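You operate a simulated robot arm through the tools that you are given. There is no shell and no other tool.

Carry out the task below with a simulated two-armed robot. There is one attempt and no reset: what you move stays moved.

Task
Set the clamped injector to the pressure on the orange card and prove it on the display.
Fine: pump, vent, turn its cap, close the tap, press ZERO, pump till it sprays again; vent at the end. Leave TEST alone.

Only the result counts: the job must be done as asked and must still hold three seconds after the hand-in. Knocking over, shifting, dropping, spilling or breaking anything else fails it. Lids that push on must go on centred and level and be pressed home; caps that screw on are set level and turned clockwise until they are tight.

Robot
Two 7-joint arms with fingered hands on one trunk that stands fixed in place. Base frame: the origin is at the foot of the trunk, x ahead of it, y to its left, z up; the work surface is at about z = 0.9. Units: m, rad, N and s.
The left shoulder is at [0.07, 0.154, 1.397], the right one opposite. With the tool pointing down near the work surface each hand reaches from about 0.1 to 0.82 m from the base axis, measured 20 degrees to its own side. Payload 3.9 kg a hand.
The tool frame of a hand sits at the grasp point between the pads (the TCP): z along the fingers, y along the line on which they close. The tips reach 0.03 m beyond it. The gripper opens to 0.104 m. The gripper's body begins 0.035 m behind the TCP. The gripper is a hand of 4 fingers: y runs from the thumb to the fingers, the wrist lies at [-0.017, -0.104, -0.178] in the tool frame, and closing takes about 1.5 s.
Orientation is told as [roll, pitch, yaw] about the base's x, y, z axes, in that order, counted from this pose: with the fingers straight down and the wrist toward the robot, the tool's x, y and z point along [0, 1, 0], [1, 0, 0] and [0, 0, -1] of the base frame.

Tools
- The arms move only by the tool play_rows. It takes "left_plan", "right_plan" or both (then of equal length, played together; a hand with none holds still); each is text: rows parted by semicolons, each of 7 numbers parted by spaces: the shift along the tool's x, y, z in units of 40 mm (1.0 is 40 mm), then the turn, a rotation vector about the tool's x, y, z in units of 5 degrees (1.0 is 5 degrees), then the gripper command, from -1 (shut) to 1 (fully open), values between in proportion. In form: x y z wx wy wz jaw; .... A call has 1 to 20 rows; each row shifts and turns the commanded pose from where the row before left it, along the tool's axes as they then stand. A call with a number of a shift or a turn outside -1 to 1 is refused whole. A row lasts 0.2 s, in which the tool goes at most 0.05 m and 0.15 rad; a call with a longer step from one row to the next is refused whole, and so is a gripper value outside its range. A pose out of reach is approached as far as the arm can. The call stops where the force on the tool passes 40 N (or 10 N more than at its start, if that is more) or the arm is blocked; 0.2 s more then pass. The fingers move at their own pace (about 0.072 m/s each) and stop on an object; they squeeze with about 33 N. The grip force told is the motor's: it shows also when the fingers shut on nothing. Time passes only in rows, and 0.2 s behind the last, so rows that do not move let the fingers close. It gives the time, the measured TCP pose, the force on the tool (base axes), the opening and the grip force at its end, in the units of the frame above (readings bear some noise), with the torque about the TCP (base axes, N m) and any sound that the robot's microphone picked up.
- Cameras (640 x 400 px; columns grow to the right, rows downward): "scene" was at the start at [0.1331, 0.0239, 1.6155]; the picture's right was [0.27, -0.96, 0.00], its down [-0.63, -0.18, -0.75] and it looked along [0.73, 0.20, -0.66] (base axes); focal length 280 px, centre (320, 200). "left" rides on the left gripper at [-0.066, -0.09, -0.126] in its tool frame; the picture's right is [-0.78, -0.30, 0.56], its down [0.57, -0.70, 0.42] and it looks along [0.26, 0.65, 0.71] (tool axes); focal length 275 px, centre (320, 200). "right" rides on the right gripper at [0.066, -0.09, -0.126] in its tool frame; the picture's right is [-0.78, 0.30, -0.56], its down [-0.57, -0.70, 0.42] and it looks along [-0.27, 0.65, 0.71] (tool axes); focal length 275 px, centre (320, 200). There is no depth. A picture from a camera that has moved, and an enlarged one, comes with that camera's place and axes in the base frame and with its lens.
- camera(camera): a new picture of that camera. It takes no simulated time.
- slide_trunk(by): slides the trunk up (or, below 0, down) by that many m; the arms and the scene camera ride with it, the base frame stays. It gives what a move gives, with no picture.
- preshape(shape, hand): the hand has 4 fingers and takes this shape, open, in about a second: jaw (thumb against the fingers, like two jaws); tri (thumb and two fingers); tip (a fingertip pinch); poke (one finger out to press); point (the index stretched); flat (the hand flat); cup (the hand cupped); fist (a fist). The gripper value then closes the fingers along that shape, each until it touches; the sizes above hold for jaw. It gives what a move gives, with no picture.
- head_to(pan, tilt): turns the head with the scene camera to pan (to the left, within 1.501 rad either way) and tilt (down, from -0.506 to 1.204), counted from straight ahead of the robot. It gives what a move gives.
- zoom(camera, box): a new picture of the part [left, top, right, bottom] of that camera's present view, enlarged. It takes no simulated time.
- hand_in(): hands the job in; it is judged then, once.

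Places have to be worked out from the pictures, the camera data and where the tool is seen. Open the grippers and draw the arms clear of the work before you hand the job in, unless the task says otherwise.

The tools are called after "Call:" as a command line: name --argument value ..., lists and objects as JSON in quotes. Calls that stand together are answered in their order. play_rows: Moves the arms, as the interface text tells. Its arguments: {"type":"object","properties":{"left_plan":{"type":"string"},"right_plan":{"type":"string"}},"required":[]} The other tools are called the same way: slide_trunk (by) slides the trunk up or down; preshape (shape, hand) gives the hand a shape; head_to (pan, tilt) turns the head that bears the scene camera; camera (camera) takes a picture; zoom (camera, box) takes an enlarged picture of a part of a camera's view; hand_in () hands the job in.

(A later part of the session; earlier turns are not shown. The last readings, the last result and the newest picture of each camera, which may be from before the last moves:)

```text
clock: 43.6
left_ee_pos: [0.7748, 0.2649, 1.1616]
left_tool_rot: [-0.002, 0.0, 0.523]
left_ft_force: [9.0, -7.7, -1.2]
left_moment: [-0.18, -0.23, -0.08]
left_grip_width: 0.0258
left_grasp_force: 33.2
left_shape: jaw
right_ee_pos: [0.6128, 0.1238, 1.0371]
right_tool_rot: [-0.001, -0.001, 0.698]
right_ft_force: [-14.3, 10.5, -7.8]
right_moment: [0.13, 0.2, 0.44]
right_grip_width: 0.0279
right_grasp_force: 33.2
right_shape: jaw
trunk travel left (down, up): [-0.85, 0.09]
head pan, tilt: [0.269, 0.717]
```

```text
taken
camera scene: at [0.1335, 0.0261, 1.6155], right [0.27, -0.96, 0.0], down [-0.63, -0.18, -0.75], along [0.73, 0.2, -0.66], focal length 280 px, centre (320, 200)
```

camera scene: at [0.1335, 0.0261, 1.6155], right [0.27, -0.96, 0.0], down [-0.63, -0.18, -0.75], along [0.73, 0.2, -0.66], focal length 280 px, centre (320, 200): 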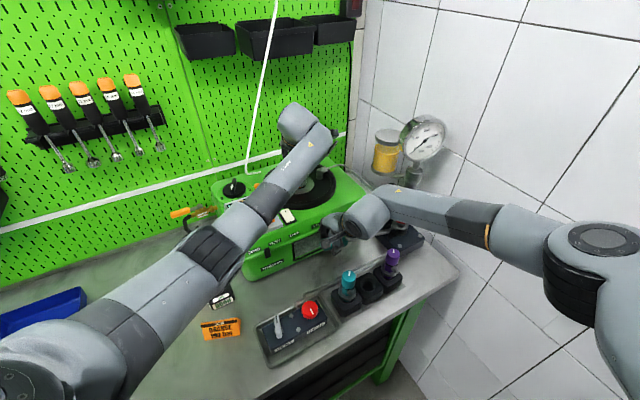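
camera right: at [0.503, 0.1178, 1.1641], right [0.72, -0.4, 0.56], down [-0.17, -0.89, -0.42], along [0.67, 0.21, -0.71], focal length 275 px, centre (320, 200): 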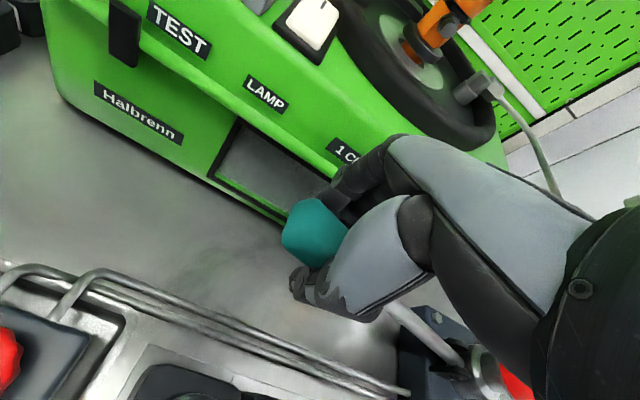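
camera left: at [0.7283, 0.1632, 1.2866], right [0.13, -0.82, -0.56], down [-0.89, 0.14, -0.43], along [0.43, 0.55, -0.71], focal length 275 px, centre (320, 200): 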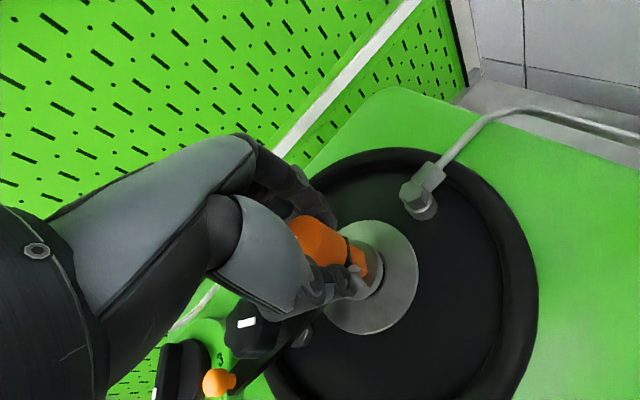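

It turns smoothly. I add 30° more (60° in all) before measuring the effect.

Call:
play_rows --left_plan "0 0 0 0 0 -1 -1; 0 0 0 0 0 -1 -1; 0 0 0 0 0 -1 -1; 0 0 0 0 0 -1 -1; 0 0 0 0 0 -1 -1; 0 0 0 0 0 -1 -1; 0 0 0 0 0 0 -1"

Call:
camera --camera "left"

Call:
camera --camera "scene"

```text
clock: 45.2
left_ee_pos: [0.7737, 0.2648, 1.1594]
left_tool_rot: [-0.001, 0.0, 1.048]
left_ft_force: [11.7, -5.0, 0.5]
left_moment: [-0.04, -0.37, -0.07]
left_grip_width: 0.0265
left_grasp_force: 33.1
left_shape: jaw
right_ee_pos: [0.6136, 0.1243, 1.0386]
right_tool_rot: [0.0, 0.002, 0.698]
right_ft_force: [-13.7, 10.6, -5.8]
right_moment: [0.07, 0.21, 0.46]
right_grip_width: 0.028
right_grasp_force: 32.9
right_shape: jaw
trunk travel left (down, up): [-0.85, 0.09]
head pan, tilt: [0.269, 0.717]
```

```text
taken
camera left: at [0.7856, 0.1547, 1.2865], right [0.52, -0.64, -0.56], down [-0.85, -0.32, -0.42], along [0.09, 0.69, -0.71], focal length 275 px, centre (320, 200)
```

left: 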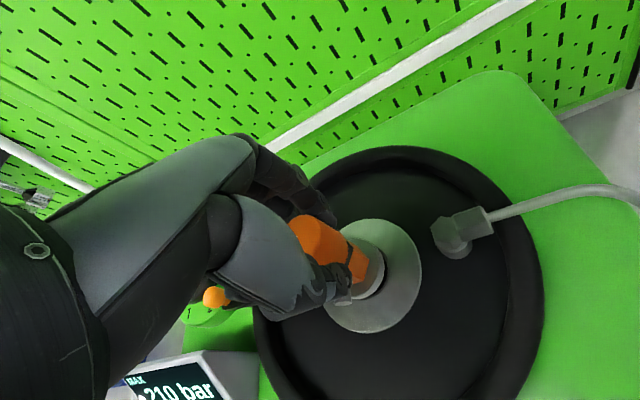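

```text
taken
camera scene: at [0.1337, 0.0267, 1.6155], right [0.27, -0.96, 0.0], down [-0.63, -0.18, -0.75], along [0.73, 0.2, -0.66], focal length 280 px, centre (320, 200)
```

scene: 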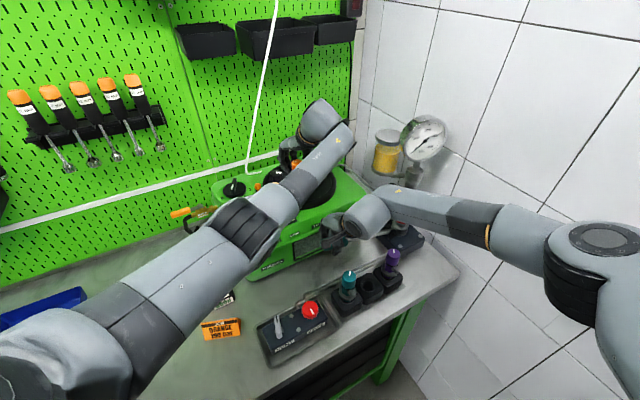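

60° done without trouble. I open, lift off and look at the cap's mark to verify that it really turned.

Call:
play_rows --left_plan "0 0 0 0 0 0 0.4; 0 0 0 0 0 0 0.4; 0 0 0 0 0 0 0.4; 0 0 -0.7 0 0 0 0.4; 0 0 -0.7 0 0 0 0.4; 0 0 -0.7 0 0 1 0.4; 0 0 -0.4 0 0 1 0.4; 0 0 0 0 0 1 0.4; 0 0 0 0 0 1 0.4; 0 0 0 0 0 1 0.4; 0 0 0 0 0 1 0.4; 0 0 0 0 0 1 0.4; 0 0 0 0 0 1 0.4; 0 0 0 0 0 1 0.4; 0 0 0 0 0 1 0.4; 0 0 0 0 0 1 0.4; 0 0 0 0 0 1 0.4; 0 0 0 0 0 0 0.4"

Call:
camera --camera "left"

Call:
zoom --camera "scene" --box '[260, 140, 340, 200]'

```text
clock: 49.0
left_ee_pos: [0.7739, 0.2667, 1.2603]
left_tool_rot: [-0.002, -0.002, -0.002]
left_ft_force: [0.0, 0.0, 0.0]
left_moment: [-0.03, 0.03, 0.02]
left_grip_width: 0.0729
left_grasp_force: 0.0
left_shape: jaw
right_ee_pos: [0.6146, 0.1238, 1.0385]
right_tool_rot: [-0.001, 0.0, 0.698]
right_ft_force: [-9.8, 8.7, -11.9]
right_moment: [0.02, 0.11, 0.42]
right_grip_width: 0.0279
right_grasp_force: 33.5
right_shape: jaw
trunk travel left (down, up): [-0.85, 0.09]
head pan, tilt: [0.269, 0.717]
```

```text
taken
camera left: at [0.6826, 0.2004, 1.3861], right [-0.3, -0.78, -0.56], down [-0.7, 0.57, -0.43], along [0.65, 0.26, -0.71], focal length 275 px, centre (320, 200)
```

left: 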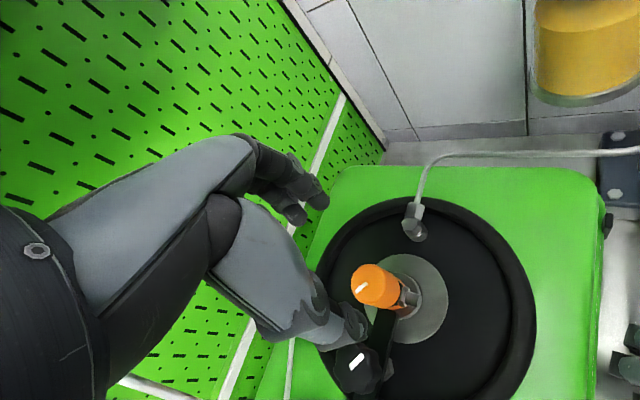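

```text
6.67 times, centred on (300, 170) of scene
camera zoom: at [0.1324, 0.0278, 1.6155], right [0.27, -0.96, 0.0], down [-0.63, -0.18, -0.75], along [0.73, 0.2, -0.66], focal length 1866 px, centre (453, 400)
```

zoom: 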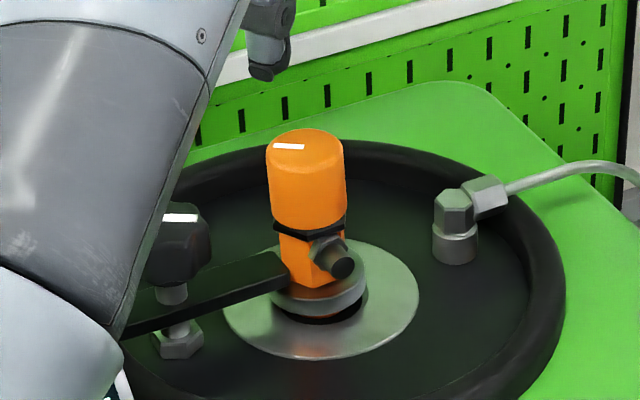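

The mark has swung about 60° counter-clockwise, as intended. Now back to the vent tap with the left hand, by the same path.

Call:
play_rows --left_plan "0 0 -1 0 0 0 0.4; 0 0 -1 0 0 0 0.4; 0 -0.87 0 0 0 0 0.4; 0 -0.87 0 0 0 0 0.4; 0 -0.87 0 0 0 0 0.4; 0 -0.87 0 0 0 0 0.4; 0 -0.87 0 0 0 0 0.4; 0 -0.87 0 0 0 0 0.4; 1 0 0 0 0 0 0.4; 1 0 0 0 0 0 0.4; 0 0 0 0 0 1 0.4; 0 0 0 0 0 1 0.4; 0 0 0 0 0 1 0.4; 0 0 0 0 0 1 0.4; 0 0 0 0 0 1 0.4; 0 0 0 0 0 1 0.4; 0 0 0 0 0 1 0.4; 0 0 0 0 0 1 0.4; 0 0 0 0 0 1 0.4; 0 0 0 0 0 0 0.4"

Call:
play_rows --left_plan "-0.53 -0.53 0.2 0 0 0 1; -0.53 -0.53 0.2 0 0 0 1; -0.53 -0.53 0.2 0 0 0 1; -0.53 -0.53 0.2 0 0 0 1; -0.53 -0.53 0.2 0 0 0 1; 0 0 0 0 0 0 1"

Call:
preshape --hand "left" --shape "poke"

Call:
camera --camera "scene"

Call:
camera --camera "left"

```text
clock: 53.2
left_ee_pos: [0.5656, 0.3469, 1.3406]
left_tool_rot: [-0.001, -0.001, -0.788]
left_ft_force: [-0.4, 0.1, -0.4]
left_moment: [-0.02, 0.05, 0.0]
left_grip_width: 0.0726
left_grasp_force: 0.0
left_shape: jaw
right_ee_pos: [0.615, 0.1238, 1.0381]
right_tool_rot: [-0.002, 0.001, 0.698]
right_ft_force: [-10.4, 7.5, -13.3]
right_moment: [0.01, 0.13, 0.36]
right_grip_width: 0.028
right_grasp_force: 33.5
right_shape: jaw
trunk travel left (down, up): [-0.85, 0.09]
head pan, tilt: [0.269, 0.717]
```

```text
clock: 54.6
left_ee_pos: [0.4164, 0.3457, 1.3]
left_tool_rot: [-0.003, -0.002, -0.785]
left_ft_force: [-0.3, -0.1, 0.8]
left_moment: [0.0, -0.05, -0.01]
left_grip_width: 0.1037
left_grasp_force: 0.1
left_shape: jaw
right_ee_pos: [0.6152, 0.1229, 1.0381]
right_tool_rot: [0.0, 0.003, 0.698]
right_ft_force: [-10.2, 6.8, -14.8]
right_moment: [0.02, 0.12, 0.33]
right_grip_width: 0.028
right_grasp_force: 32.8
right_shape: jaw
trunk travel left (down, up): [-0.85, 0.09]
head pan, tilt: [0.269, 0.717]
```

```text
clock: 55.5
left_ee_pos: [0.4155, 0.3453, 1.3009]
left_tool_rot: [-0.002, 0.0, -0.784]
left_ft_force: [-0.4, 0.2, -0.4]
left_moment: [0.03, -0.02, 0.01]
left_grip_width: 0.0
left_grasp_force: 0.1
left_shape: poke
right_ee_pos: [0.6151, 0.1231, 1.0374]
right_tool_rot: [-0.001, 0.001, 0.698]
right_ft_force: [-10.5, 6.1, -12.9]
right_moment: [-0.01, 0.14, 0.33]
right_grip_width: 0.0277
right_grasp_force: 32.9
right_shape: jaw
trunk travel left (down, up): [-0.85, 0.09]
head pan, tilt: [0.269, 0.717]
```

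```text
taken
camera scene: at [0.1325, 0.0279, 1.6155], right [0.27, -0.96, 0.0], down [-0.63, -0.18, -0.75], along [0.73, 0.2, -0.66], focal length 280 px, centre (320, 200)
```

scene: 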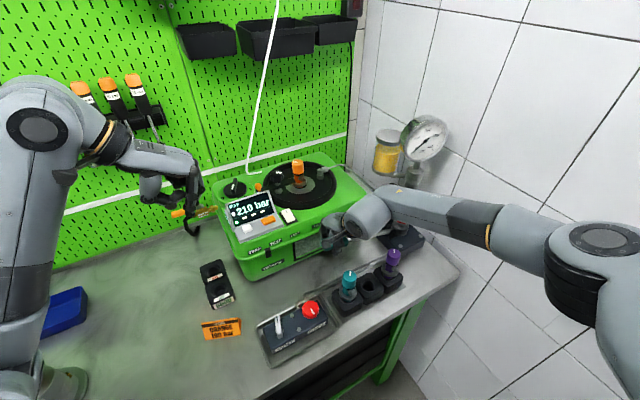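

```text
taken
camera left: at [0.3045, 0.3627, 1.4261], right [-0.76, -0.34, -0.56], down [-0.09, 0.9, -0.43], along [0.65, -0.27, -0.71], focal length 275 px, centre (320, 200)
```

left: 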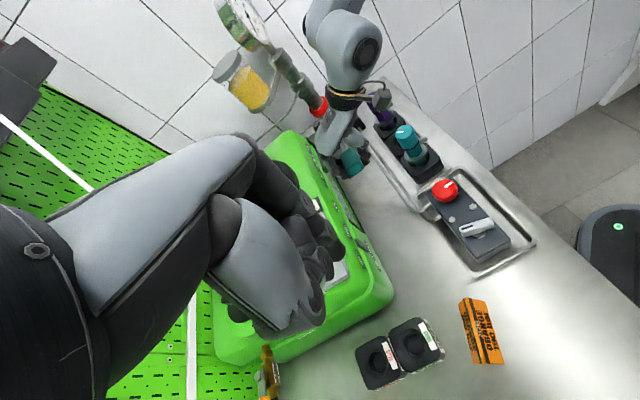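

Path is clear. I bring the poke finger to the back-left side of the turned lever, to push it clockwise closed.

Call:
play_rows --left_plan "-0.27 0.12 1 0 0 0 1; -0.27 0.12 1 0 0 0 1; -0.27 0.12 1 0 0 0 1; -0.27 0.12 1 0 0 0 1; -0.27 0.12 1 0 0 0 1; -0.455 0.21 0 0 0 0 1; -0.455 0.21 0 0 0 0 1; -0.455 0.21 0 0 0 0 1; 0 0 0.9 0 0 0 1; 0 0 0.9 0 0 0 1; 0 0 0 0 0 0 1"

Call:
zoom --camera "left" --box '[240, 120, 480, 320]'

Call:
zoom --camera "scene" --box '[220, 265, 340, 365]'

```text
clock: 57.9
left_ee_pos: [0.3793, 0.2538, 1.0274]
left_tool_rot: [-0.001, 0.0, -0.787]
left_ft_force: [0.3, -0.4, 0.5]
left_moment: [0.03, -0.01, -0.02]
left_grip_width: 0.0
left_grasp_force: 0.0
left_shape: poke
left hand out of reach, approached as far as the arm can: row 8
right_ee_pos: [0.6141, 0.1246, 1.0388]
right_tool_rot: [-0.003, 0.002, 0.699]
right_ft_force: [-11.2, 7.1, -12.8]
right_moment: [0.0, 0.13, 0.34]
right_grip_width: 0.0276
right_grasp_force: 32.2
right_shape: jaw
trunk travel left (down, up): [-0.85, 0.09]
head pan, tilt: [0.269, 0.717]
```

```text
2.00 times, centred on (360, 220) of left
camera zoom: at [0.2687, 0.2707, 1.1532], right [-0.76, -0.34, -0.56], down [-0.09, 0.9, -0.43], along [0.65, -0.27, -0.71], focal length 551 px, centre (240, 160)
```

zoom: 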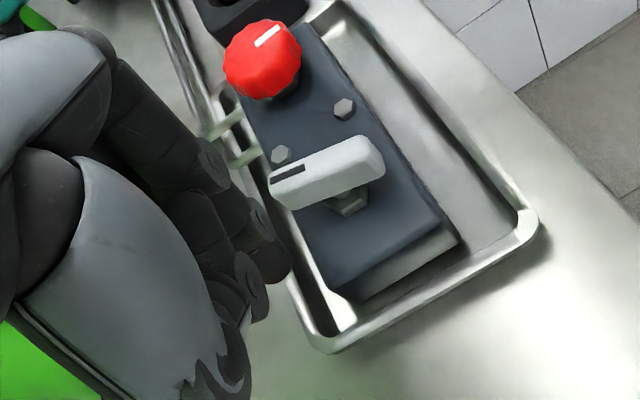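

```text
4.00 times, centred on (280, 315) of scene
camera zoom: at [0.1325, 0.028, 1.6155], right [0.27, -0.96, 0.0], down [-0.63, -0.18, -0.75], along [0.73, 0.2, -0.66], focal length 1120 px, centre (480, -260)
```

zoom: 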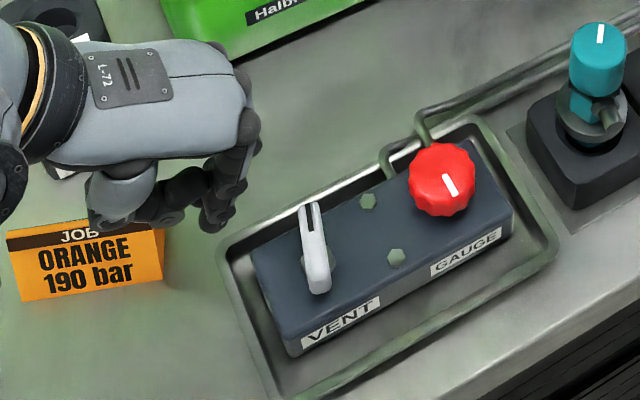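

Finger is clear of the lever on its left. I line up beside its far end, lower, and sweep it clockwise to closed.

Call:
play_rows --left_plan "-0.46 0.25 0 0 0 0 1; 0 0 0.5 0 0 0 1; 0 0 0.5 0 0 0 1; 0 0 0 0 0 0 1; 0 0.425 0 0 0 0 1; 0.19 0.25 0 0 0 0 1; 0 0 0 0 0 0 1"

Call:
zoom --camera "left" --box '[240, 140, 440, 340]'

Call:
zoom --camera "scene" --box '[220, 265, 340, 365]'

```text
clock: 59.5
left_ee_pos: [0.4002, 0.2206, 0.9876]
left_tool_rot: [0.001, -0.002, -0.784]
left_ft_force: [-1.2, 5.2, 2.6]
left_moment: [0.06, 0.04, -0.02]
left_grip_width: 0.0
left_grasp_force: 0.1
left_shape: poke
right_ee_pos: [0.6149, 0.1234, 1.0378]
right_tool_rot: [-0.002, 0.003, 0.697]
right_ft_force: [-10.9, 4.9, -15.3]
right_moment: [-0.01, 0.14, 0.28]
right_grip_width: 0.028
right_grasp_force: 32.9
right_shape: jaw
trunk travel left (down, up): [-0.85, 0.09]
head pan, tilt: [0.269, 0.717]
```

```text
2.00 times, centred on (340, 240) of left
camera zoom: at [0.2885, 0.2377, 1.1141], right [-0.76, -0.34, -0.56], down [-0.09, 0.9, -0.43], along [0.65, -0.27, -0.71], focal length 551 px, centre (280, 120)
```

zoom: 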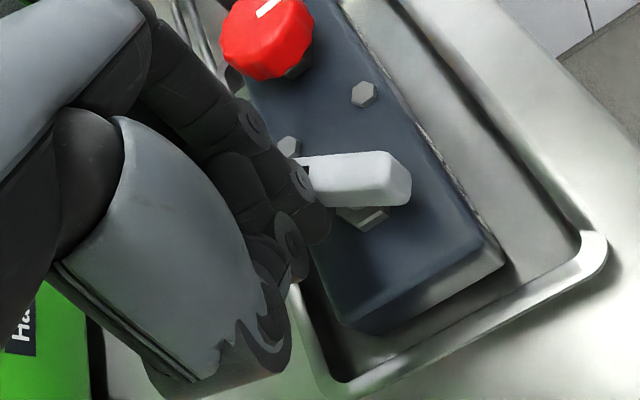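

```text
4.00 times, centred on (280, 315) of scene
camera zoom: at [0.1322, 0.0288, 1.6155], right [0.27, -0.96, 0.0], down [-0.63, -0.18, -0.75], along [0.73, 0.2, -0.66], focal length 1120 px, centre (480, -260)
```

zoom: 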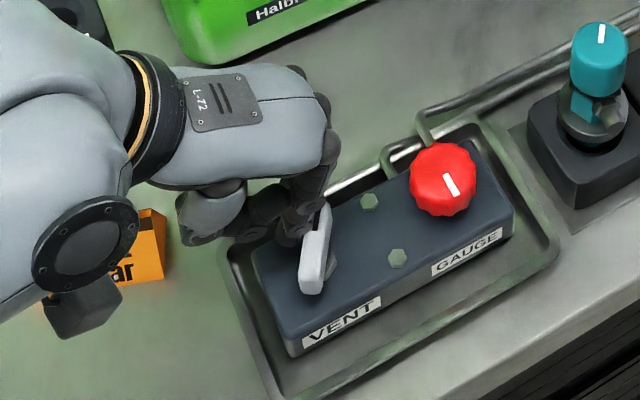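

The lever is turning clockwise. I continue the sweep to the closed position.

Call:
play_rows --left_plan "0.02 0.25 0 0 0 0 1; -0.09 0.25 0 0 0 0 1; -0.12 0.05 0 0 0 0 1; 0 0 0 0 0 0 1"

Call:
zoom --camera "left" --box '[240, 140, 440, 340]'

Call:
zoom --camera "scene" --box '[220, 265, 340, 365]'

```text
clock: 60.5
left_ee_pos: [0.4128, 0.2054, 0.9878]
left_tool_rot: [0.007, -0.001, -0.781]
left_ft_force: [18.4, 31.7, -7.3]
left_moment: [0.63, -0.46, -0.05]
left_grip_width: 0.0
left_grasp_force: 0.0
left_shape: poke
right_ee_pos: [0.6163, 0.1255, 1.0367]
right_tool_rot: [-0.004, 0.004, 0.696]
right_ft_force: [-17.1, -7.0, -2.7]
right_moment: [-0.22, 0.3, 0.19]
right_grip_width: 0.0279
right_grasp_force: 32.7
right_shape: jaw
trunk travel left (down, up): [-0.85, 0.09]
head pan, tilt: [0.269, 0.717]
```

```text
2.00 times, centred on (340, 240) of left
camera zoom: at [0.3015, 0.2211, 1.1131], right [-0.75, -0.34, -0.56], down [-0.09, 0.9, -0.42], along [0.65, -0.27, -0.71], focal length 551 px, centre (280, 120)
```

zoom: 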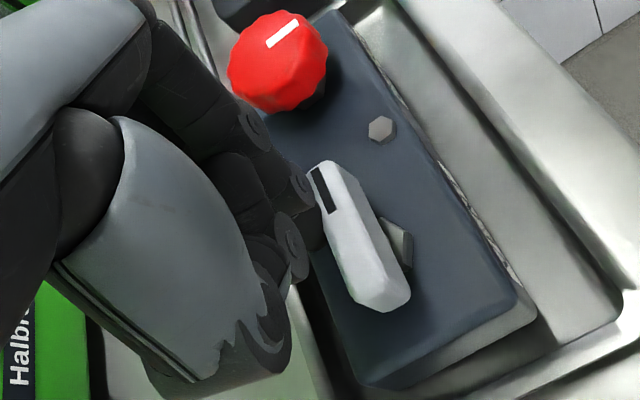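

```text
4.00 times, centred on (280, 315) of scene
camera zoom: at [0.1349, 0.0324, 1.6152], right [0.27, -0.96, 0.0], down [-0.63, -0.18, -0.75], along [0.73, 0.2, -0.66], focal length 1120 px, centre (480, -260)
```

zoom: 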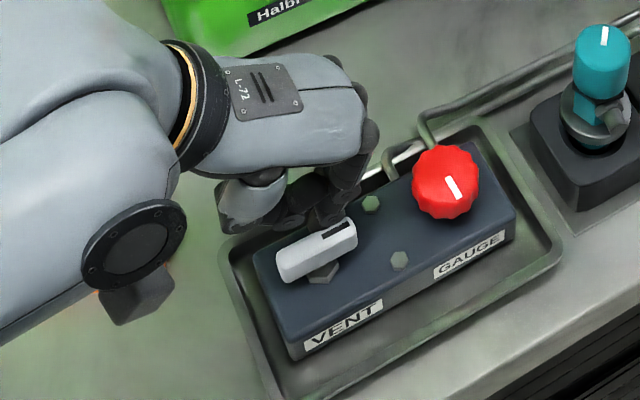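

Closed against its stop. I back off, and move the poke finger up and toward the ZERO button (≈(0.545, 0.329, 1.107)).

Call:
play_rows --left_plan "0.3 0 0 0 0 0 1; 0.1 0 -0.8 0 0 0 1; 0.1 0 -0.8 0 0 0 1; 0.7 0.03 -0.7 0 0 0 1; 0.7 0.03 -0.7 0 0 0 1; 0.7 0.03 -0.7 0 0 0 1; 0.7 0.03 -0.7 0 0 0 1; 0.7 0.02 -0.7 0 0 0 1; 0 0 0 0 0 0 1"

Call:
camera --camera "left"

Call:
zoom --camera "scene" --box '[200, 160, 320, 260]'

Call:
zoom --camera "scene" --box '[220, 265, 460, 365]'

Call:
camera --camera "right"

```text
clock: 62.5
left_ee_pos: [0.5263, 0.3093, 1.1916]
left_tool_rot: [-0.002, -0.001, -0.783]
left_ft_force: [-0.7, 0.3, 0.3]
left_moment: [0.0, 0.01, 0.04]
left_grip_width: 0.0
left_grasp_force: 0.0
left_shape: poke
right_ee_pos: [0.6155, 0.1234, 1.0381]
right_tool_rot: [0.0, 0.003, 0.698]
right_ft_force: [-8.4, 7.8, -13.6]
right_moment: [0.02, 0.11, 0.35]
right_grip_width: 0.0275
right_grasp_force: 33.0
right_shape: jaw
trunk travel left (down, up): [-0.85, 0.09]
head pan, tilt: [0.269, 0.717]
```

```text
taken
camera left: at [0.4153, 0.3257, 1.317], right [-0.76, -0.34, -0.56], down [-0.09, 0.9, -0.43], along [0.65, -0.27, -0.71], focal length 275 px, centre (320, 200)
```

left: 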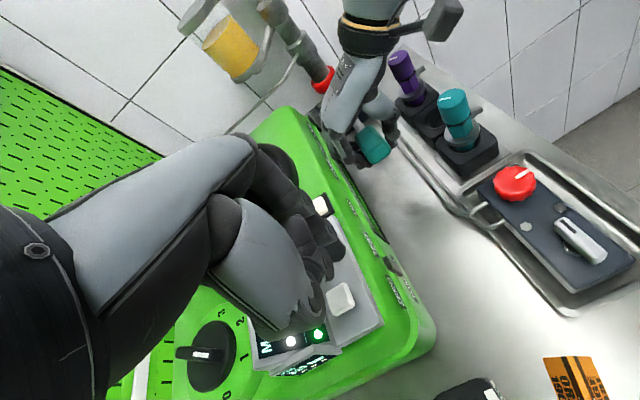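

```text
4.00 times, centred on (260, 210) of scene
camera zoom: at [0.1332, 0.0288, 1.6154], right [0.27, -0.96, 0.0], down [-0.63, -0.18, -0.75], along [0.73, 0.2, -0.66], focal length 1120 px, centre (560, 160)
```

zoom: 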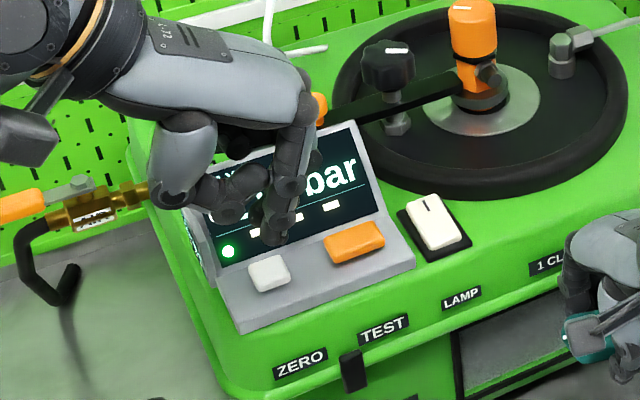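

```text
2.67 times, centred on (340, 315) of scene
camera zoom: at [0.1332, 0.0288, 1.6154], right [0.27, -0.96, 0.0], down [-0.63, -0.18, -0.75], along [0.73, 0.2, -0.66], focal length 746 px, centre (267, -107)
```

zoom: 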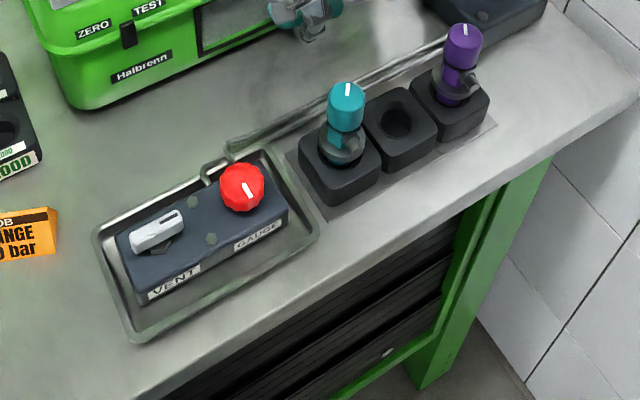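

```text
taken
camera right: at [0.5039, 0.1175, 1.1637], right [0.73, -0.4, 0.56], down [-0.17, -0.89, -0.42], along [0.67, 0.21, -0.71], focal length 275 px, centre (320, 200)
```

right: 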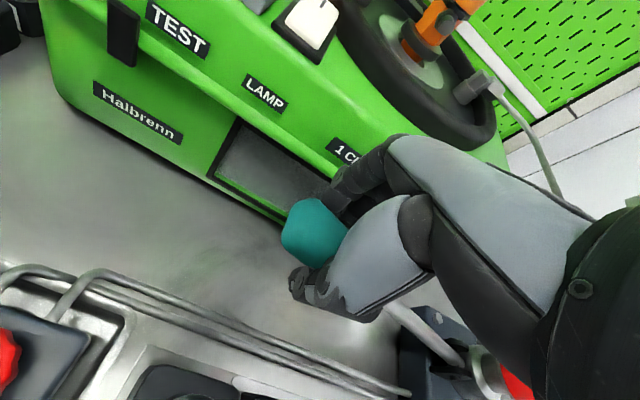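

The fingertip projection matches the picture exactly (tip = TCP − 0.03 in z). ZERO works out at (0.548, 0.331, 1.101); I move over its front half and down close to it.

Call:
play_rows --left_plan "0.35 0 0 0 0 0 1; 0.3 0 0 0 0 0 1; 0 0 0.5 0 0 0 1; 0 0 0.5 0 0 0 1; 0 0 0 0 0 0 1"

Call:
zoom --camera "left" --box '[220, 180, 420, 380]'

Call:
zoom --camera "scene" --box '[215, 175, 311, 235]'

```text
clock: 63.7
left_ee_pos: [0.5455, 0.3259, 1.1533]
left_tool_rot: [-0.002, -0.003, -0.785]
left_ft_force: [-0.2, -0.1, -0.1]
left_moment: [-0.04, 0.01, 0.01]
left_grip_width: 0.0001
left_grasp_force: 0.0
left_shape: poke
right_ee_pos: [0.6149, 0.124, 1.0387]
right_tool_rot: [-0.002, 0.002, 0.698]
right_ft_force: [-8.5, 7.6, -13.5]
right_moment: [0.01, 0.12, 0.33]
right_grip_width: 0.0273
right_grasp_force: 32.6
right_shape: jaw
trunk travel left (down, up): [-0.85, 0.09]
head pan, tilt: [0.269, 0.717]
```

```text
2.00 times, centred on (320, 280) of left
camera zoom: at [0.435, 0.3431, 1.2772], right [-0.76, -0.34, -0.56], down [-0.09, 0.9, -0.43], along [0.65, -0.27, -0.71], focal length 551 px, centre (320, 40)
```

zoom: 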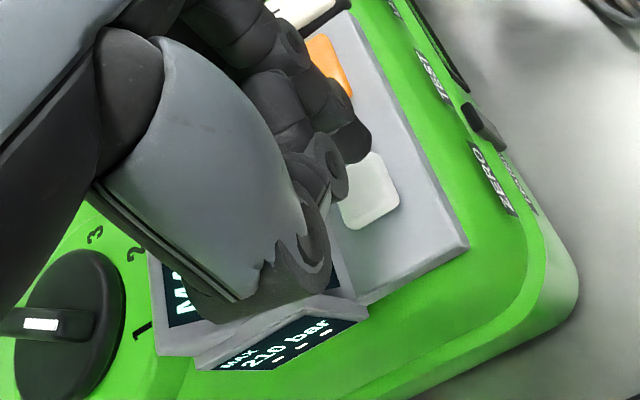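

```text
6.67 times, centred on (263, 205) of scene
camera zoom: at [0.1332, 0.0288, 1.6154], right [0.27, -0.96, 0.0], down [-0.63, -0.18, -0.75], along [0.73, 0.2, -0.66], focal length 1866 px, centre (700, 167)
```

zoom: 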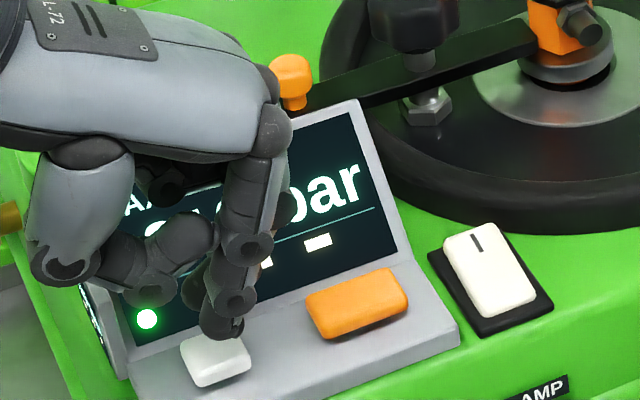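

The tip is above the button's area and away from TEST. I press down in small steps and watch the force and display.

Call:
play_rows --left_plan "-0.06 -0.05 0.2 0 0 0 1; 0 0 0.15 0 0 0 1; 0 0 0.1 0 0 0 1; 0 0 0 0 0 0 1"

Call:
zoom --camera "scene" --box '[215, 175, 311, 235]'

Call:
zoom --camera "left" --box '[220, 180, 420, 380]'

```text
clock: 64.7
left_ee_pos: [0.5426, 0.327, 1.1328]
left_tool_rot: [-0.002, -0.003, -0.786]
left_ft_force: [-0.1, -0.4, 0.7]
left_moment: [0.02, -0.01, -0.04]
left_grip_width: 0.0
left_grasp_force: 0.0
left_shape: poke
right_ee_pos: [0.6147, 0.1239, 1.038]
right_tool_rot: [0.001, 0.003, 0.697]
right_ft_force: [-8.9, 7.9, -14.1]
right_moment: [0.04, 0.08, 0.32]
right_grip_width: 0.0277
right_grasp_force: 33.1
right_shape: jaw
trunk travel left (down, up): [-0.85, 0.09]
head pan, tilt: [0.269, 0.717]
```

```text
6.67 times, centred on (263, 205) of scene
camera zoom: at [0.1332, 0.0288, 1.6154], right [0.27, -0.96, 0.0], down [-0.63, -0.18, -0.75], along [0.73, 0.2, -0.66], focal length 1866 px, centre (700, 167)
```

zoom: 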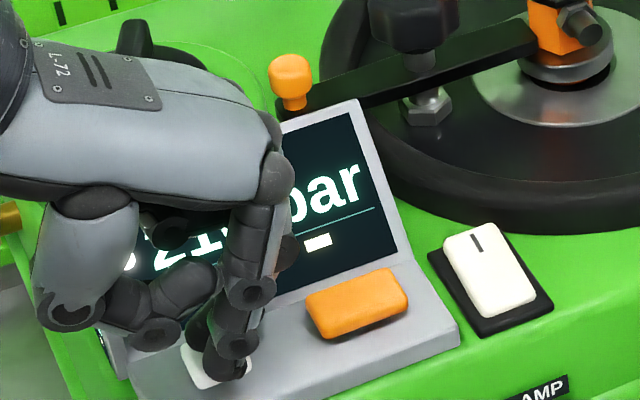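

```text
2.00 times, centred on (320, 280) of left
camera zoom: at [0.4312, 0.3433, 1.2592], right [-0.76, -0.34, -0.56], down [-0.09, 0.9, -0.43], along [0.65, -0.27, -0.71], focal length 551 px, centre (320, 40)
```

zoom: 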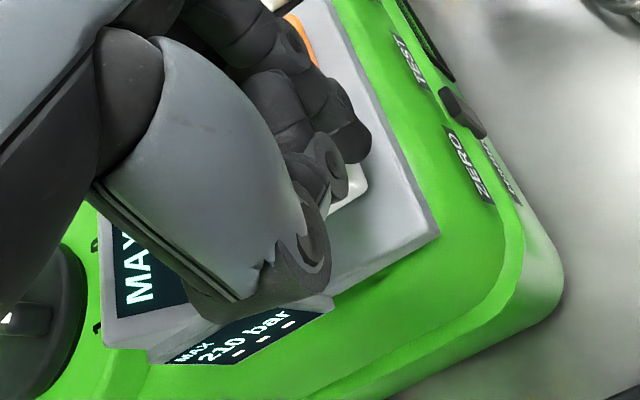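

Close, but the tip is near the button's front-right edge and not touching. I lift a little, shift 8 mm toward its centre and press.

Call:
play_rows --left_plan "0 0 -0.15 0 0 0 1; 0.2 -0.06 0 0 0 0 1; 0 0 0.15 0 0 0 1; 0 0 0.1 0 0 0 1; 0 0 0 0 0 0 1"

Call:
zoom --camera "scene" --box '[215, 175, 311, 235]'

Call:
zoom --camera "left" --box '[220, 180, 420, 380]'

```text
clock: 65.9
left_ee_pos: [0.5471, 0.3344, 1.1293]
left_tool_rot: [-0.002, -0.001, -0.785]
left_ft_force: [-0.3, 0.9, 2.4]
left_moment: [0.02, 0.02, 0.02]
left_grip_width: 0.0
left_grasp_force: 0.0
left_shape: poke
right_ee_pos: [0.6146, 0.1238, 1.0375]
right_tool_rot: [-0.002, 0.002, 0.698]
right_ft_force: [-8.0, 7.6, -14.4]
right_moment: [0.02, 0.09, 0.33]
right_grip_width: 0.0276
right_grasp_force: 33.1
right_shape: jaw
trunk travel left (down, up): [-0.85, 0.09]
head pan, tilt: [0.269, 0.717]
heard: click
```

```text
6.67 times, centred on (263, 205) of scene
camera zoom: at [0.1332, 0.0288, 1.6155], right [0.27, -0.96, 0.0], down [-0.63, -0.18, -0.75], along [0.73, 0.2, -0.66], focal length 1866 px, centre (700, 167)
```

zoom: 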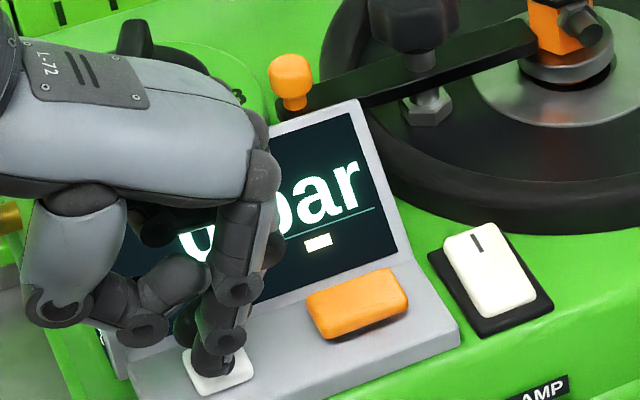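

```text
2.00 times, centred on (320, 280) of left
camera zoom: at [0.4349, 0.3509, 1.2553], right [-0.76, -0.34, -0.56], down [-0.09, 0.9, -0.43], along [0.65, -0.27, -0.71], focal length 551 px, centre (320, 40)
```

zoom: 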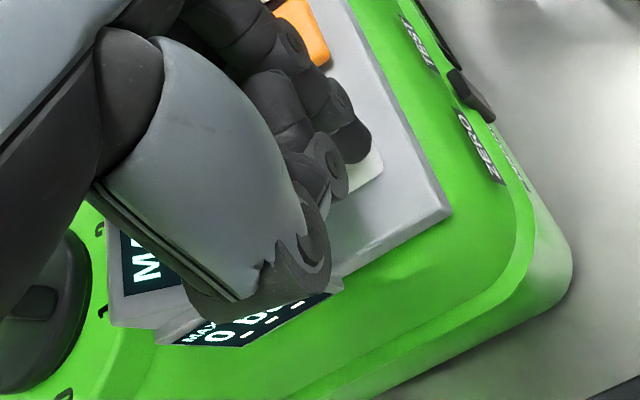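

Click heard and the display reads 0. I lift the left hand away, then pump with the right.

Call:
play_rows --left_plan "0 0 -0.5 0 0 0 1; 0 0 -1 0 0 0 1; -0.5 -0.3 -0.7 0 0 0 1; -0.5 -0.4 -0.7 0 0 0 1; 0 -0.5 -0.5 0 0 0 1; 0 0 0 0 0 0 1; 0 0 0 0 0 0 1; 0 0 0 0 0 0 1; 0 0 0 0 0 0 1" --right_plan "0 0 0 0 0 0 -1; 0.185 0 0.51 0 -1 0 -1; 0.185 0 0.51 0 -1 0 -1; 0.185 0 0.51 0 -1 0 -1; 0 0 0 0 0 0 -1; -0.228 0 -0.492 0 1 0 -1; -0.228 0 -0.492 0 1 0 -1; -0.228 0 -0.492 0 1 0 -1; 0 0 0 0 0 0 -1"

Call:
camera --camera "scene"

Call:
zoom --camera "scene" --box '[215, 175, 311, 235]'

```text
clock: 67.9
left_ee_pos: [0.4844, 0.3392, 1.2657]
left_tool_rot: [-0.001, 0.0, -0.787]
left_ft_force: [0.2, 0.1, 0.1]
left_moment: [0.0, 0.0, 0.0]
left_grip_width: 0.0
left_grasp_force: 0.1
left_shape: poke
right_ee_pos: [0.6144, 0.1237, 1.0375]
right_tool_rot: [0.003, 0.004, 0.699]
right_ft_force: [-5.3, 5.8, -13.0]
right_moment: [0.02, -0.07, 0.27]
right_grip_width: 0.0285
right_grasp_force: 32.8
right_shape: jaw
trunk travel left (down, up): [-0.85, 0.09]
head pan, tilt: [0.269, 0.717]
```

```text
taken
camera scene: at [0.134, 0.0287, 1.6151], right [0.27, -0.96, 0.0], down [-0.63, -0.18, -0.75], along [0.73, 0.2, -0.66], focal length 280 px, centre (320, 200)
```

scene: 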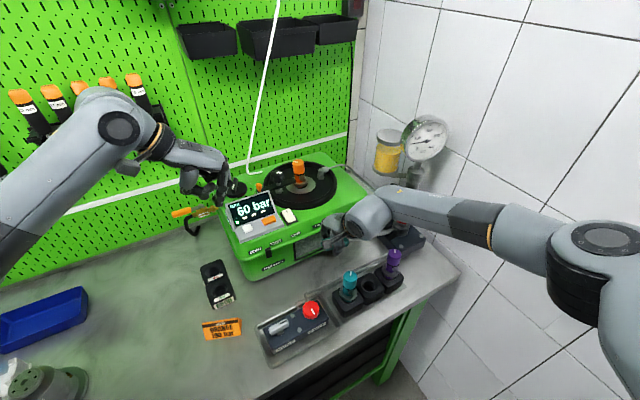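

```text
6.67 times, centred on (263, 205) of scene
camera zoom: at [0.134, 0.0287, 1.6151], right [0.27, -0.96, 0.0], down [-0.63, -0.18, -0.75], along [0.73, 0.2, -0.66], focal length 1866 px, centre (700, 167)
```

zoom: 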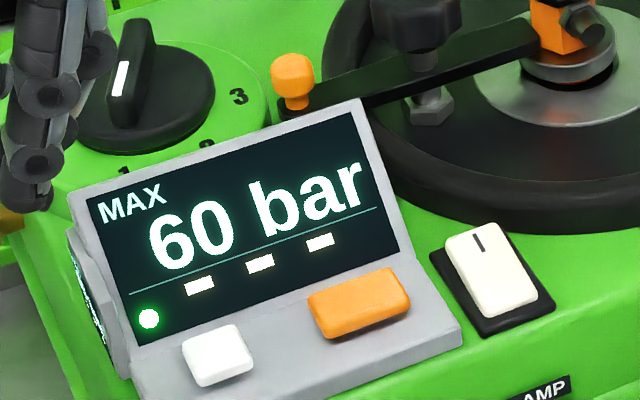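

60 bar after a stroke with the spray lamp off; vent is tight. One more full stroke, then slow steps.

Call:
play_rows --right_plan "0.185 0 0.51 0 -1 0 -1; 0.185 0 0.51 0 -1 0 -1; 0.185 0 0.51 0 -1 0 -1; 0 0 0 0 0 0 -1; -0.228 0 -0.492 0 1 0 -1; -0.228 0 -0.492 0 1 0 -1; -0.228 0 -0.492 0 1 0 -1; 0 0 0 0 0 0 -1; 0.0925 0 0.255 0 -0.5 0 -1; 0.0925 0 0.255 0 -0.5 0 -1; 0 0 0 0 0 0 -1"

Call:
zoom --camera "scene" --box '[215, 175, 311, 235]'

Call:
zoom --camera "scene" --box '[375, 105, 455, 165]'

```text
clock: 70.3
left_ee_pos: [0.4829, 0.3383, 1.2683]
left_tool_rot: [0.002, 0.001, -0.785]
left_ft_force: [0.1, 0.6, 0.1]
left_moment: [0.0, 0.0, -0.01]
left_grip_width: 0.0
left_grasp_force: 0.1
left_shape: poke
right_ee_pos: [0.6111, 0.128, 1.0194]
right_tool_rot: [-0.087, -0.001, 0.696]
right_ft_force: [-3.8, 0.4, 2.3]
right_moment: [-0.07, -0.09, 0.23]
right_grip_width: 0.0292
right_grasp_force: 33.3
right_shape: jaw
trunk travel left (down, up): [-0.85, 0.09]
head pan, tilt: [0.269, 0.717]
```

```text
6.67 times, centred on (263, 205) of scene
camera zoom: at [0.1308, 0.0254, 1.6157], right [0.27, -0.96, 0.0], down [-0.63, -0.17, -0.75], along [0.73, 0.2, -0.66], focal length 1866 px, centre (700, 167)
```

zoom: 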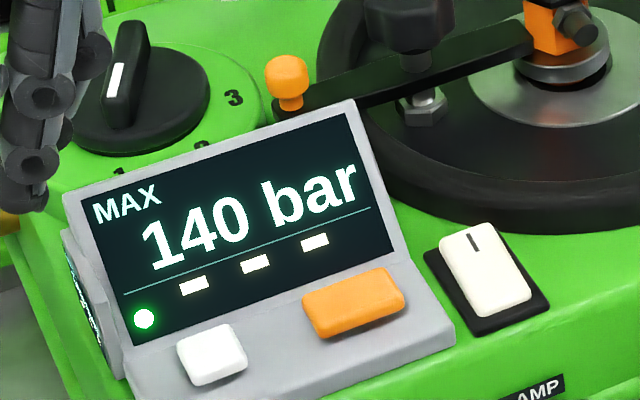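

```text
6.67 times, centred on (415, 135) of scene
camera zoom: at [0.1308, 0.0254, 1.6157], right [0.27, -0.96, 0.0], down [-0.63, -0.17, -0.75], along [0.73, 0.2, -0.66], focal length 1866 px, centre (-313, 633)
```

zoom: 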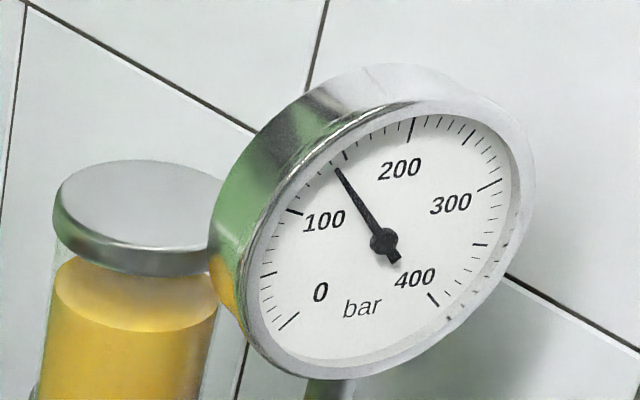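

140 bar. Now smaller steps.

Call:
play_rows --right_plan "0.046 0 0.128 0 -0.25 0 -1; 0.046 0 0.128 0 -0.25 0 -1; 0.046 0 0.128 0 -0.25 0 -1; 0.046 0 0.128 0 -0.25 0 -1; 0 0 0 0 0 0 -1"

Call:
zoom --camera "scene" --box '[215, 175, 311, 235]'

Call:
zoom --camera "scene" --box '[375, 105, 455, 165]'

```text
clock: 71.5
left_ee_pos: [0.4825, 0.3382, 1.2668]
left_tool_rot: [-0.001, 0.0, -0.785]
left_ft_force: [-0.7, 0.2, 0.3]
left_moment: [-0.03, -0.03, 0.01]
left_grip_width: 0.0
left_grasp_force: 0.0
left_shape: poke
right_ee_pos: [0.6067, 0.1305, 0.9989]
right_tool_rot: [-0.175, -0.001, 0.695]
right_ft_force: [-2.7, 0.6, 1.9]
right_moment: [-0.07, -0.15, 0.24]
right_grip_width: 0.0291
right_grasp_force: 33.1
right_shape: jaw
trunk travel left (down, up): [-0.85, 0.09]
head pan, tilt: [0.269, 0.717]
```

```text
6.67 times, centred on (263, 205) of scene
camera zoom: at [0.1318, 0.0259, 1.6156], right [0.27, -0.96, 0.0], down [-0.63, -0.18, -0.75], along [0.73, 0.2, -0.66], focal length 1866 px, centre (700, 167)
```

zoom: 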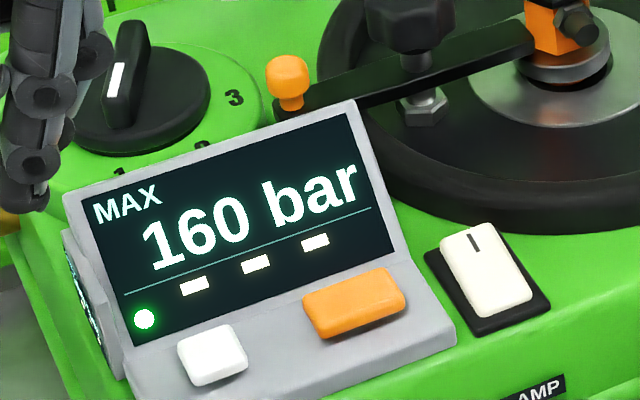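

```text
6.67 times, centred on (415, 135) of scene
camera zoom: at [0.1318, 0.0259, 1.6156], right [0.27, -0.96, 0.0], down [-0.63, -0.18, -0.75], along [0.73, 0.2, -0.66], focal length 1866 px, centre (-313, 633)
```

zoom: 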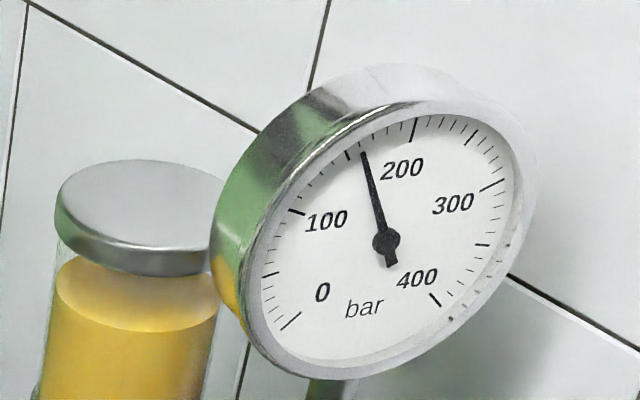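

160 bar, no spray. Next step toward the bottom of the stroke.

Call:
play_rows --right_plan "0.046 0 0.128 0 -0.25 0 -1; 0.046 0 0.128 0 -0.25 0 -1; 0 0 0 0 0 0 -1"

Call:
zoom --camera "scene" --box '[215, 175, 311, 235]'

Call:
zoom --camera "scene" --box '[375, 105, 455, 165]'

```text
clock: 72.3
left_ee_pos: [0.483, 0.3378, 1.2677]
left_tool_rot: [-0.001, 0.001, -0.783]
left_ft_force: [0.7, -0.7, -0.3]
left_moment: [0.0, 0.0, 0.0]
left_grip_width: 0.0
left_grasp_force: 0.1
left_shape: poke
right_ee_pos: [0.607, 0.1314, 0.9887]
right_tool_rot: [-0.22, 0.0, 0.696]
right_ft_force: [-1.7, 0.1, 2.2]
right_moment: [-0.11, -0.21, 0.24]
right_grip_width: 0.0292
right_grasp_force: 33.4
right_shape: jaw
trunk travel left (down, up): [-0.85, 0.09]
head pan, tilt: [0.269, 0.717]
```

```text
6.67 times, centred on (263, 205) of scene
camera zoom: at [0.1318, 0.0259, 1.6156], right [0.27, -0.96, 0.0], down [-0.63, -0.18, -0.75], along [0.73, 0.2, -0.66], focal length 1866 px, centre (700, 167)
```

zoom: 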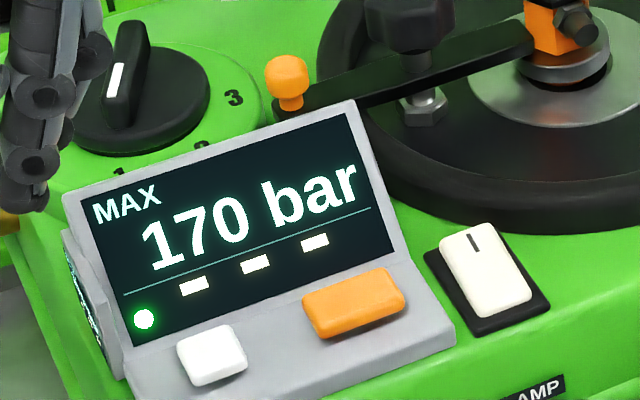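

```text
6.67 times, centred on (415, 135) of scene
camera zoom: at [0.1318, 0.0259, 1.6156], right [0.27, -0.96, 0.0], down [-0.63, -0.18, -0.75], along [0.73, 0.2, -0.66], focal length 1866 px, centre (-313, 633)
```

zoom: 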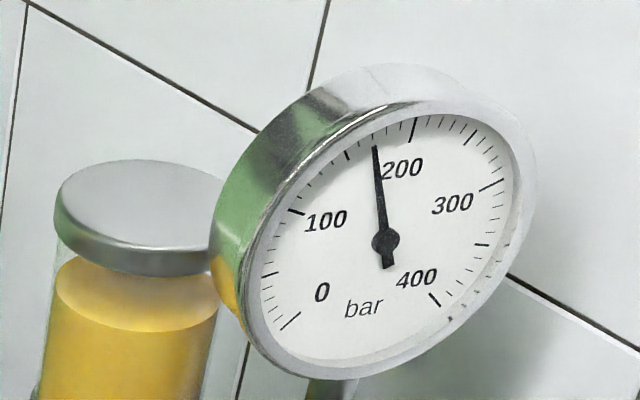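

Call:
play_rows --right_plan "0.046 0 0.128 0 -0.25 0 -1; 0 0 0 0 0 0 -1"

Call:
zoom --camera "scene" --box '[215, 175, 311, 235]'

Call:
zoom --camera "scene" --box '[375, 105, 455, 165]'

```text
clock: 72.9
left_ee_pos: [0.4838, 0.3372, 1.2685]
left_tool_rot: [0.0, 0.0, -0.786]
left_ft_force: [0.6, 0.3, -0.7]
left_moment: [0.0, -0.03, -0.02]
left_grip_width: 0.0004
left_grasp_force: 0.0
left_shape: poke
right_ee_pos: [0.6065, 0.1317, 0.9839]
right_tool_rot: [-0.241, 0.001, 0.698]
right_ft_force: [-4.1, -0.3, 2.5]
right_moment: [-0.12, -0.18, 0.23]
right_grip_width: 0.029
right_grasp_force: 33.0
right_shape: jaw
trunk travel left (down, up): [-0.85, 0.09]
head pan, tilt: [0.269, 0.717]
```

```text
6.67 times, centred on (263, 205) of scene
camera zoom: at [0.1314, 0.0258, 1.6157], right [0.27, -0.96, 0.0], down [-0.63, -0.18, -0.75], along [0.73, 0.2, -0.66], focal length 1866 px, centre (700, 167)
```

zoom: 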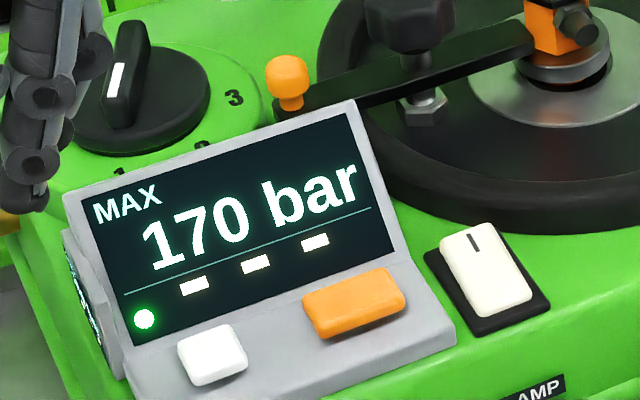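

```text
6.67 times, centred on (415, 135) of scene
camera zoom: at [0.1314, 0.0258, 1.6157], right [0.27, -0.96, 0.0], down [-0.63, -0.18, -0.75], along [0.73, 0.2, -0.66], focal length 1866 px, centre (-313, 633)
```

zoom: 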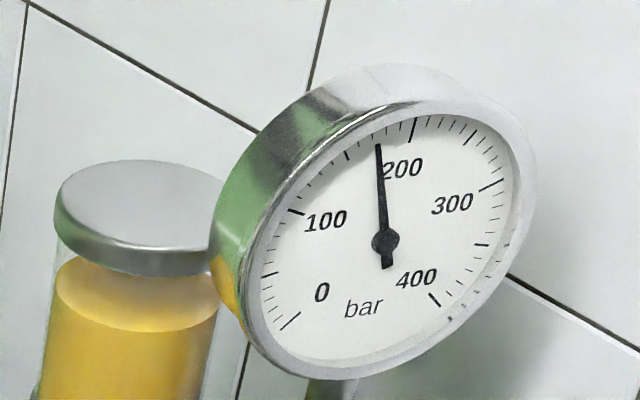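

About 175 on the gauge, still holding. I reset the lever to the top and continue with fine steps.

Call:
play_rows --right_plan "-0.228 0 -0.492 0 1 0 -1; -0.228 0 -0.492 0 1 0 -1; -0.171 0 -0.369 0 0.75 0 -1; 0 0 0 0 0 0 -1; 0.046 0 0.128 0 -0.25 0 -1; 0 0 0 0 0 0 -1"

Call:
zoom --camera "scene" --box '[215, 175, 311, 235]'

Call:
zoom --camera "scene" --box '[375, 105, 455, 165]'

```text
clock: 74.3
left_ee_pos: [0.4825, 0.3403, 1.2677]
left_tool_rot: [0.0, -0.002, -0.786]
left_ft_force: [-0.6, 0.3, 0.7]
left_moment: [-0.01, 0.0, 0.0]
left_grip_width: 0.0
left_grasp_force: 0.1
left_shape: poke
right_ee_pos: [0.6144, 0.1239, 1.0349]
right_tool_rot: [-0.023, 0.0, 0.697]
right_ft_force: [-14.0, 8.8, -10.4]
right_moment: [0.08, 0.24, 0.49]
right_grip_width: 0.028
right_grasp_force: 33.3
right_shape: jaw
trunk travel left (down, up): [-0.85, 0.09]
head pan, tilt: [0.269, 0.717]
```

```text
6.67 times, centred on (263, 205) of scene
camera zoom: at [0.1306, 0.0288, 1.6157], right [0.27, -0.96, 0.0], down [-0.63, -0.18, -0.75], along [0.73, 0.2, -0.66], focal length 1866 px, centre (700, 167)
```

zoom: 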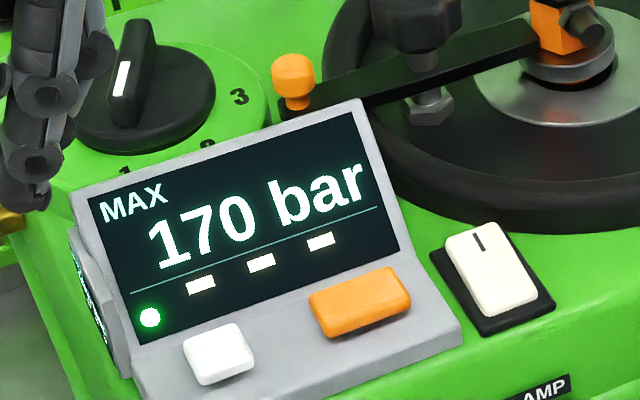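

```text
6.67 times, centred on (415, 135) of scene
camera zoom: at [0.1306, 0.0288, 1.6157], right [0.27, -0.96, 0.0], down [-0.63, -0.18, -0.75], along [0.73, 0.2, -0.66], focal length 1866 px, centre (-313, 633)
```

zoom: 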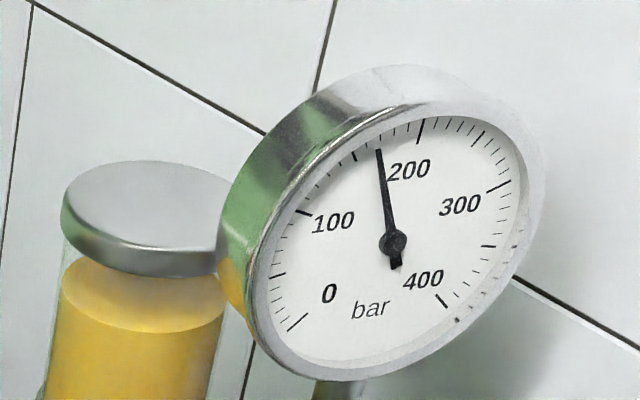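

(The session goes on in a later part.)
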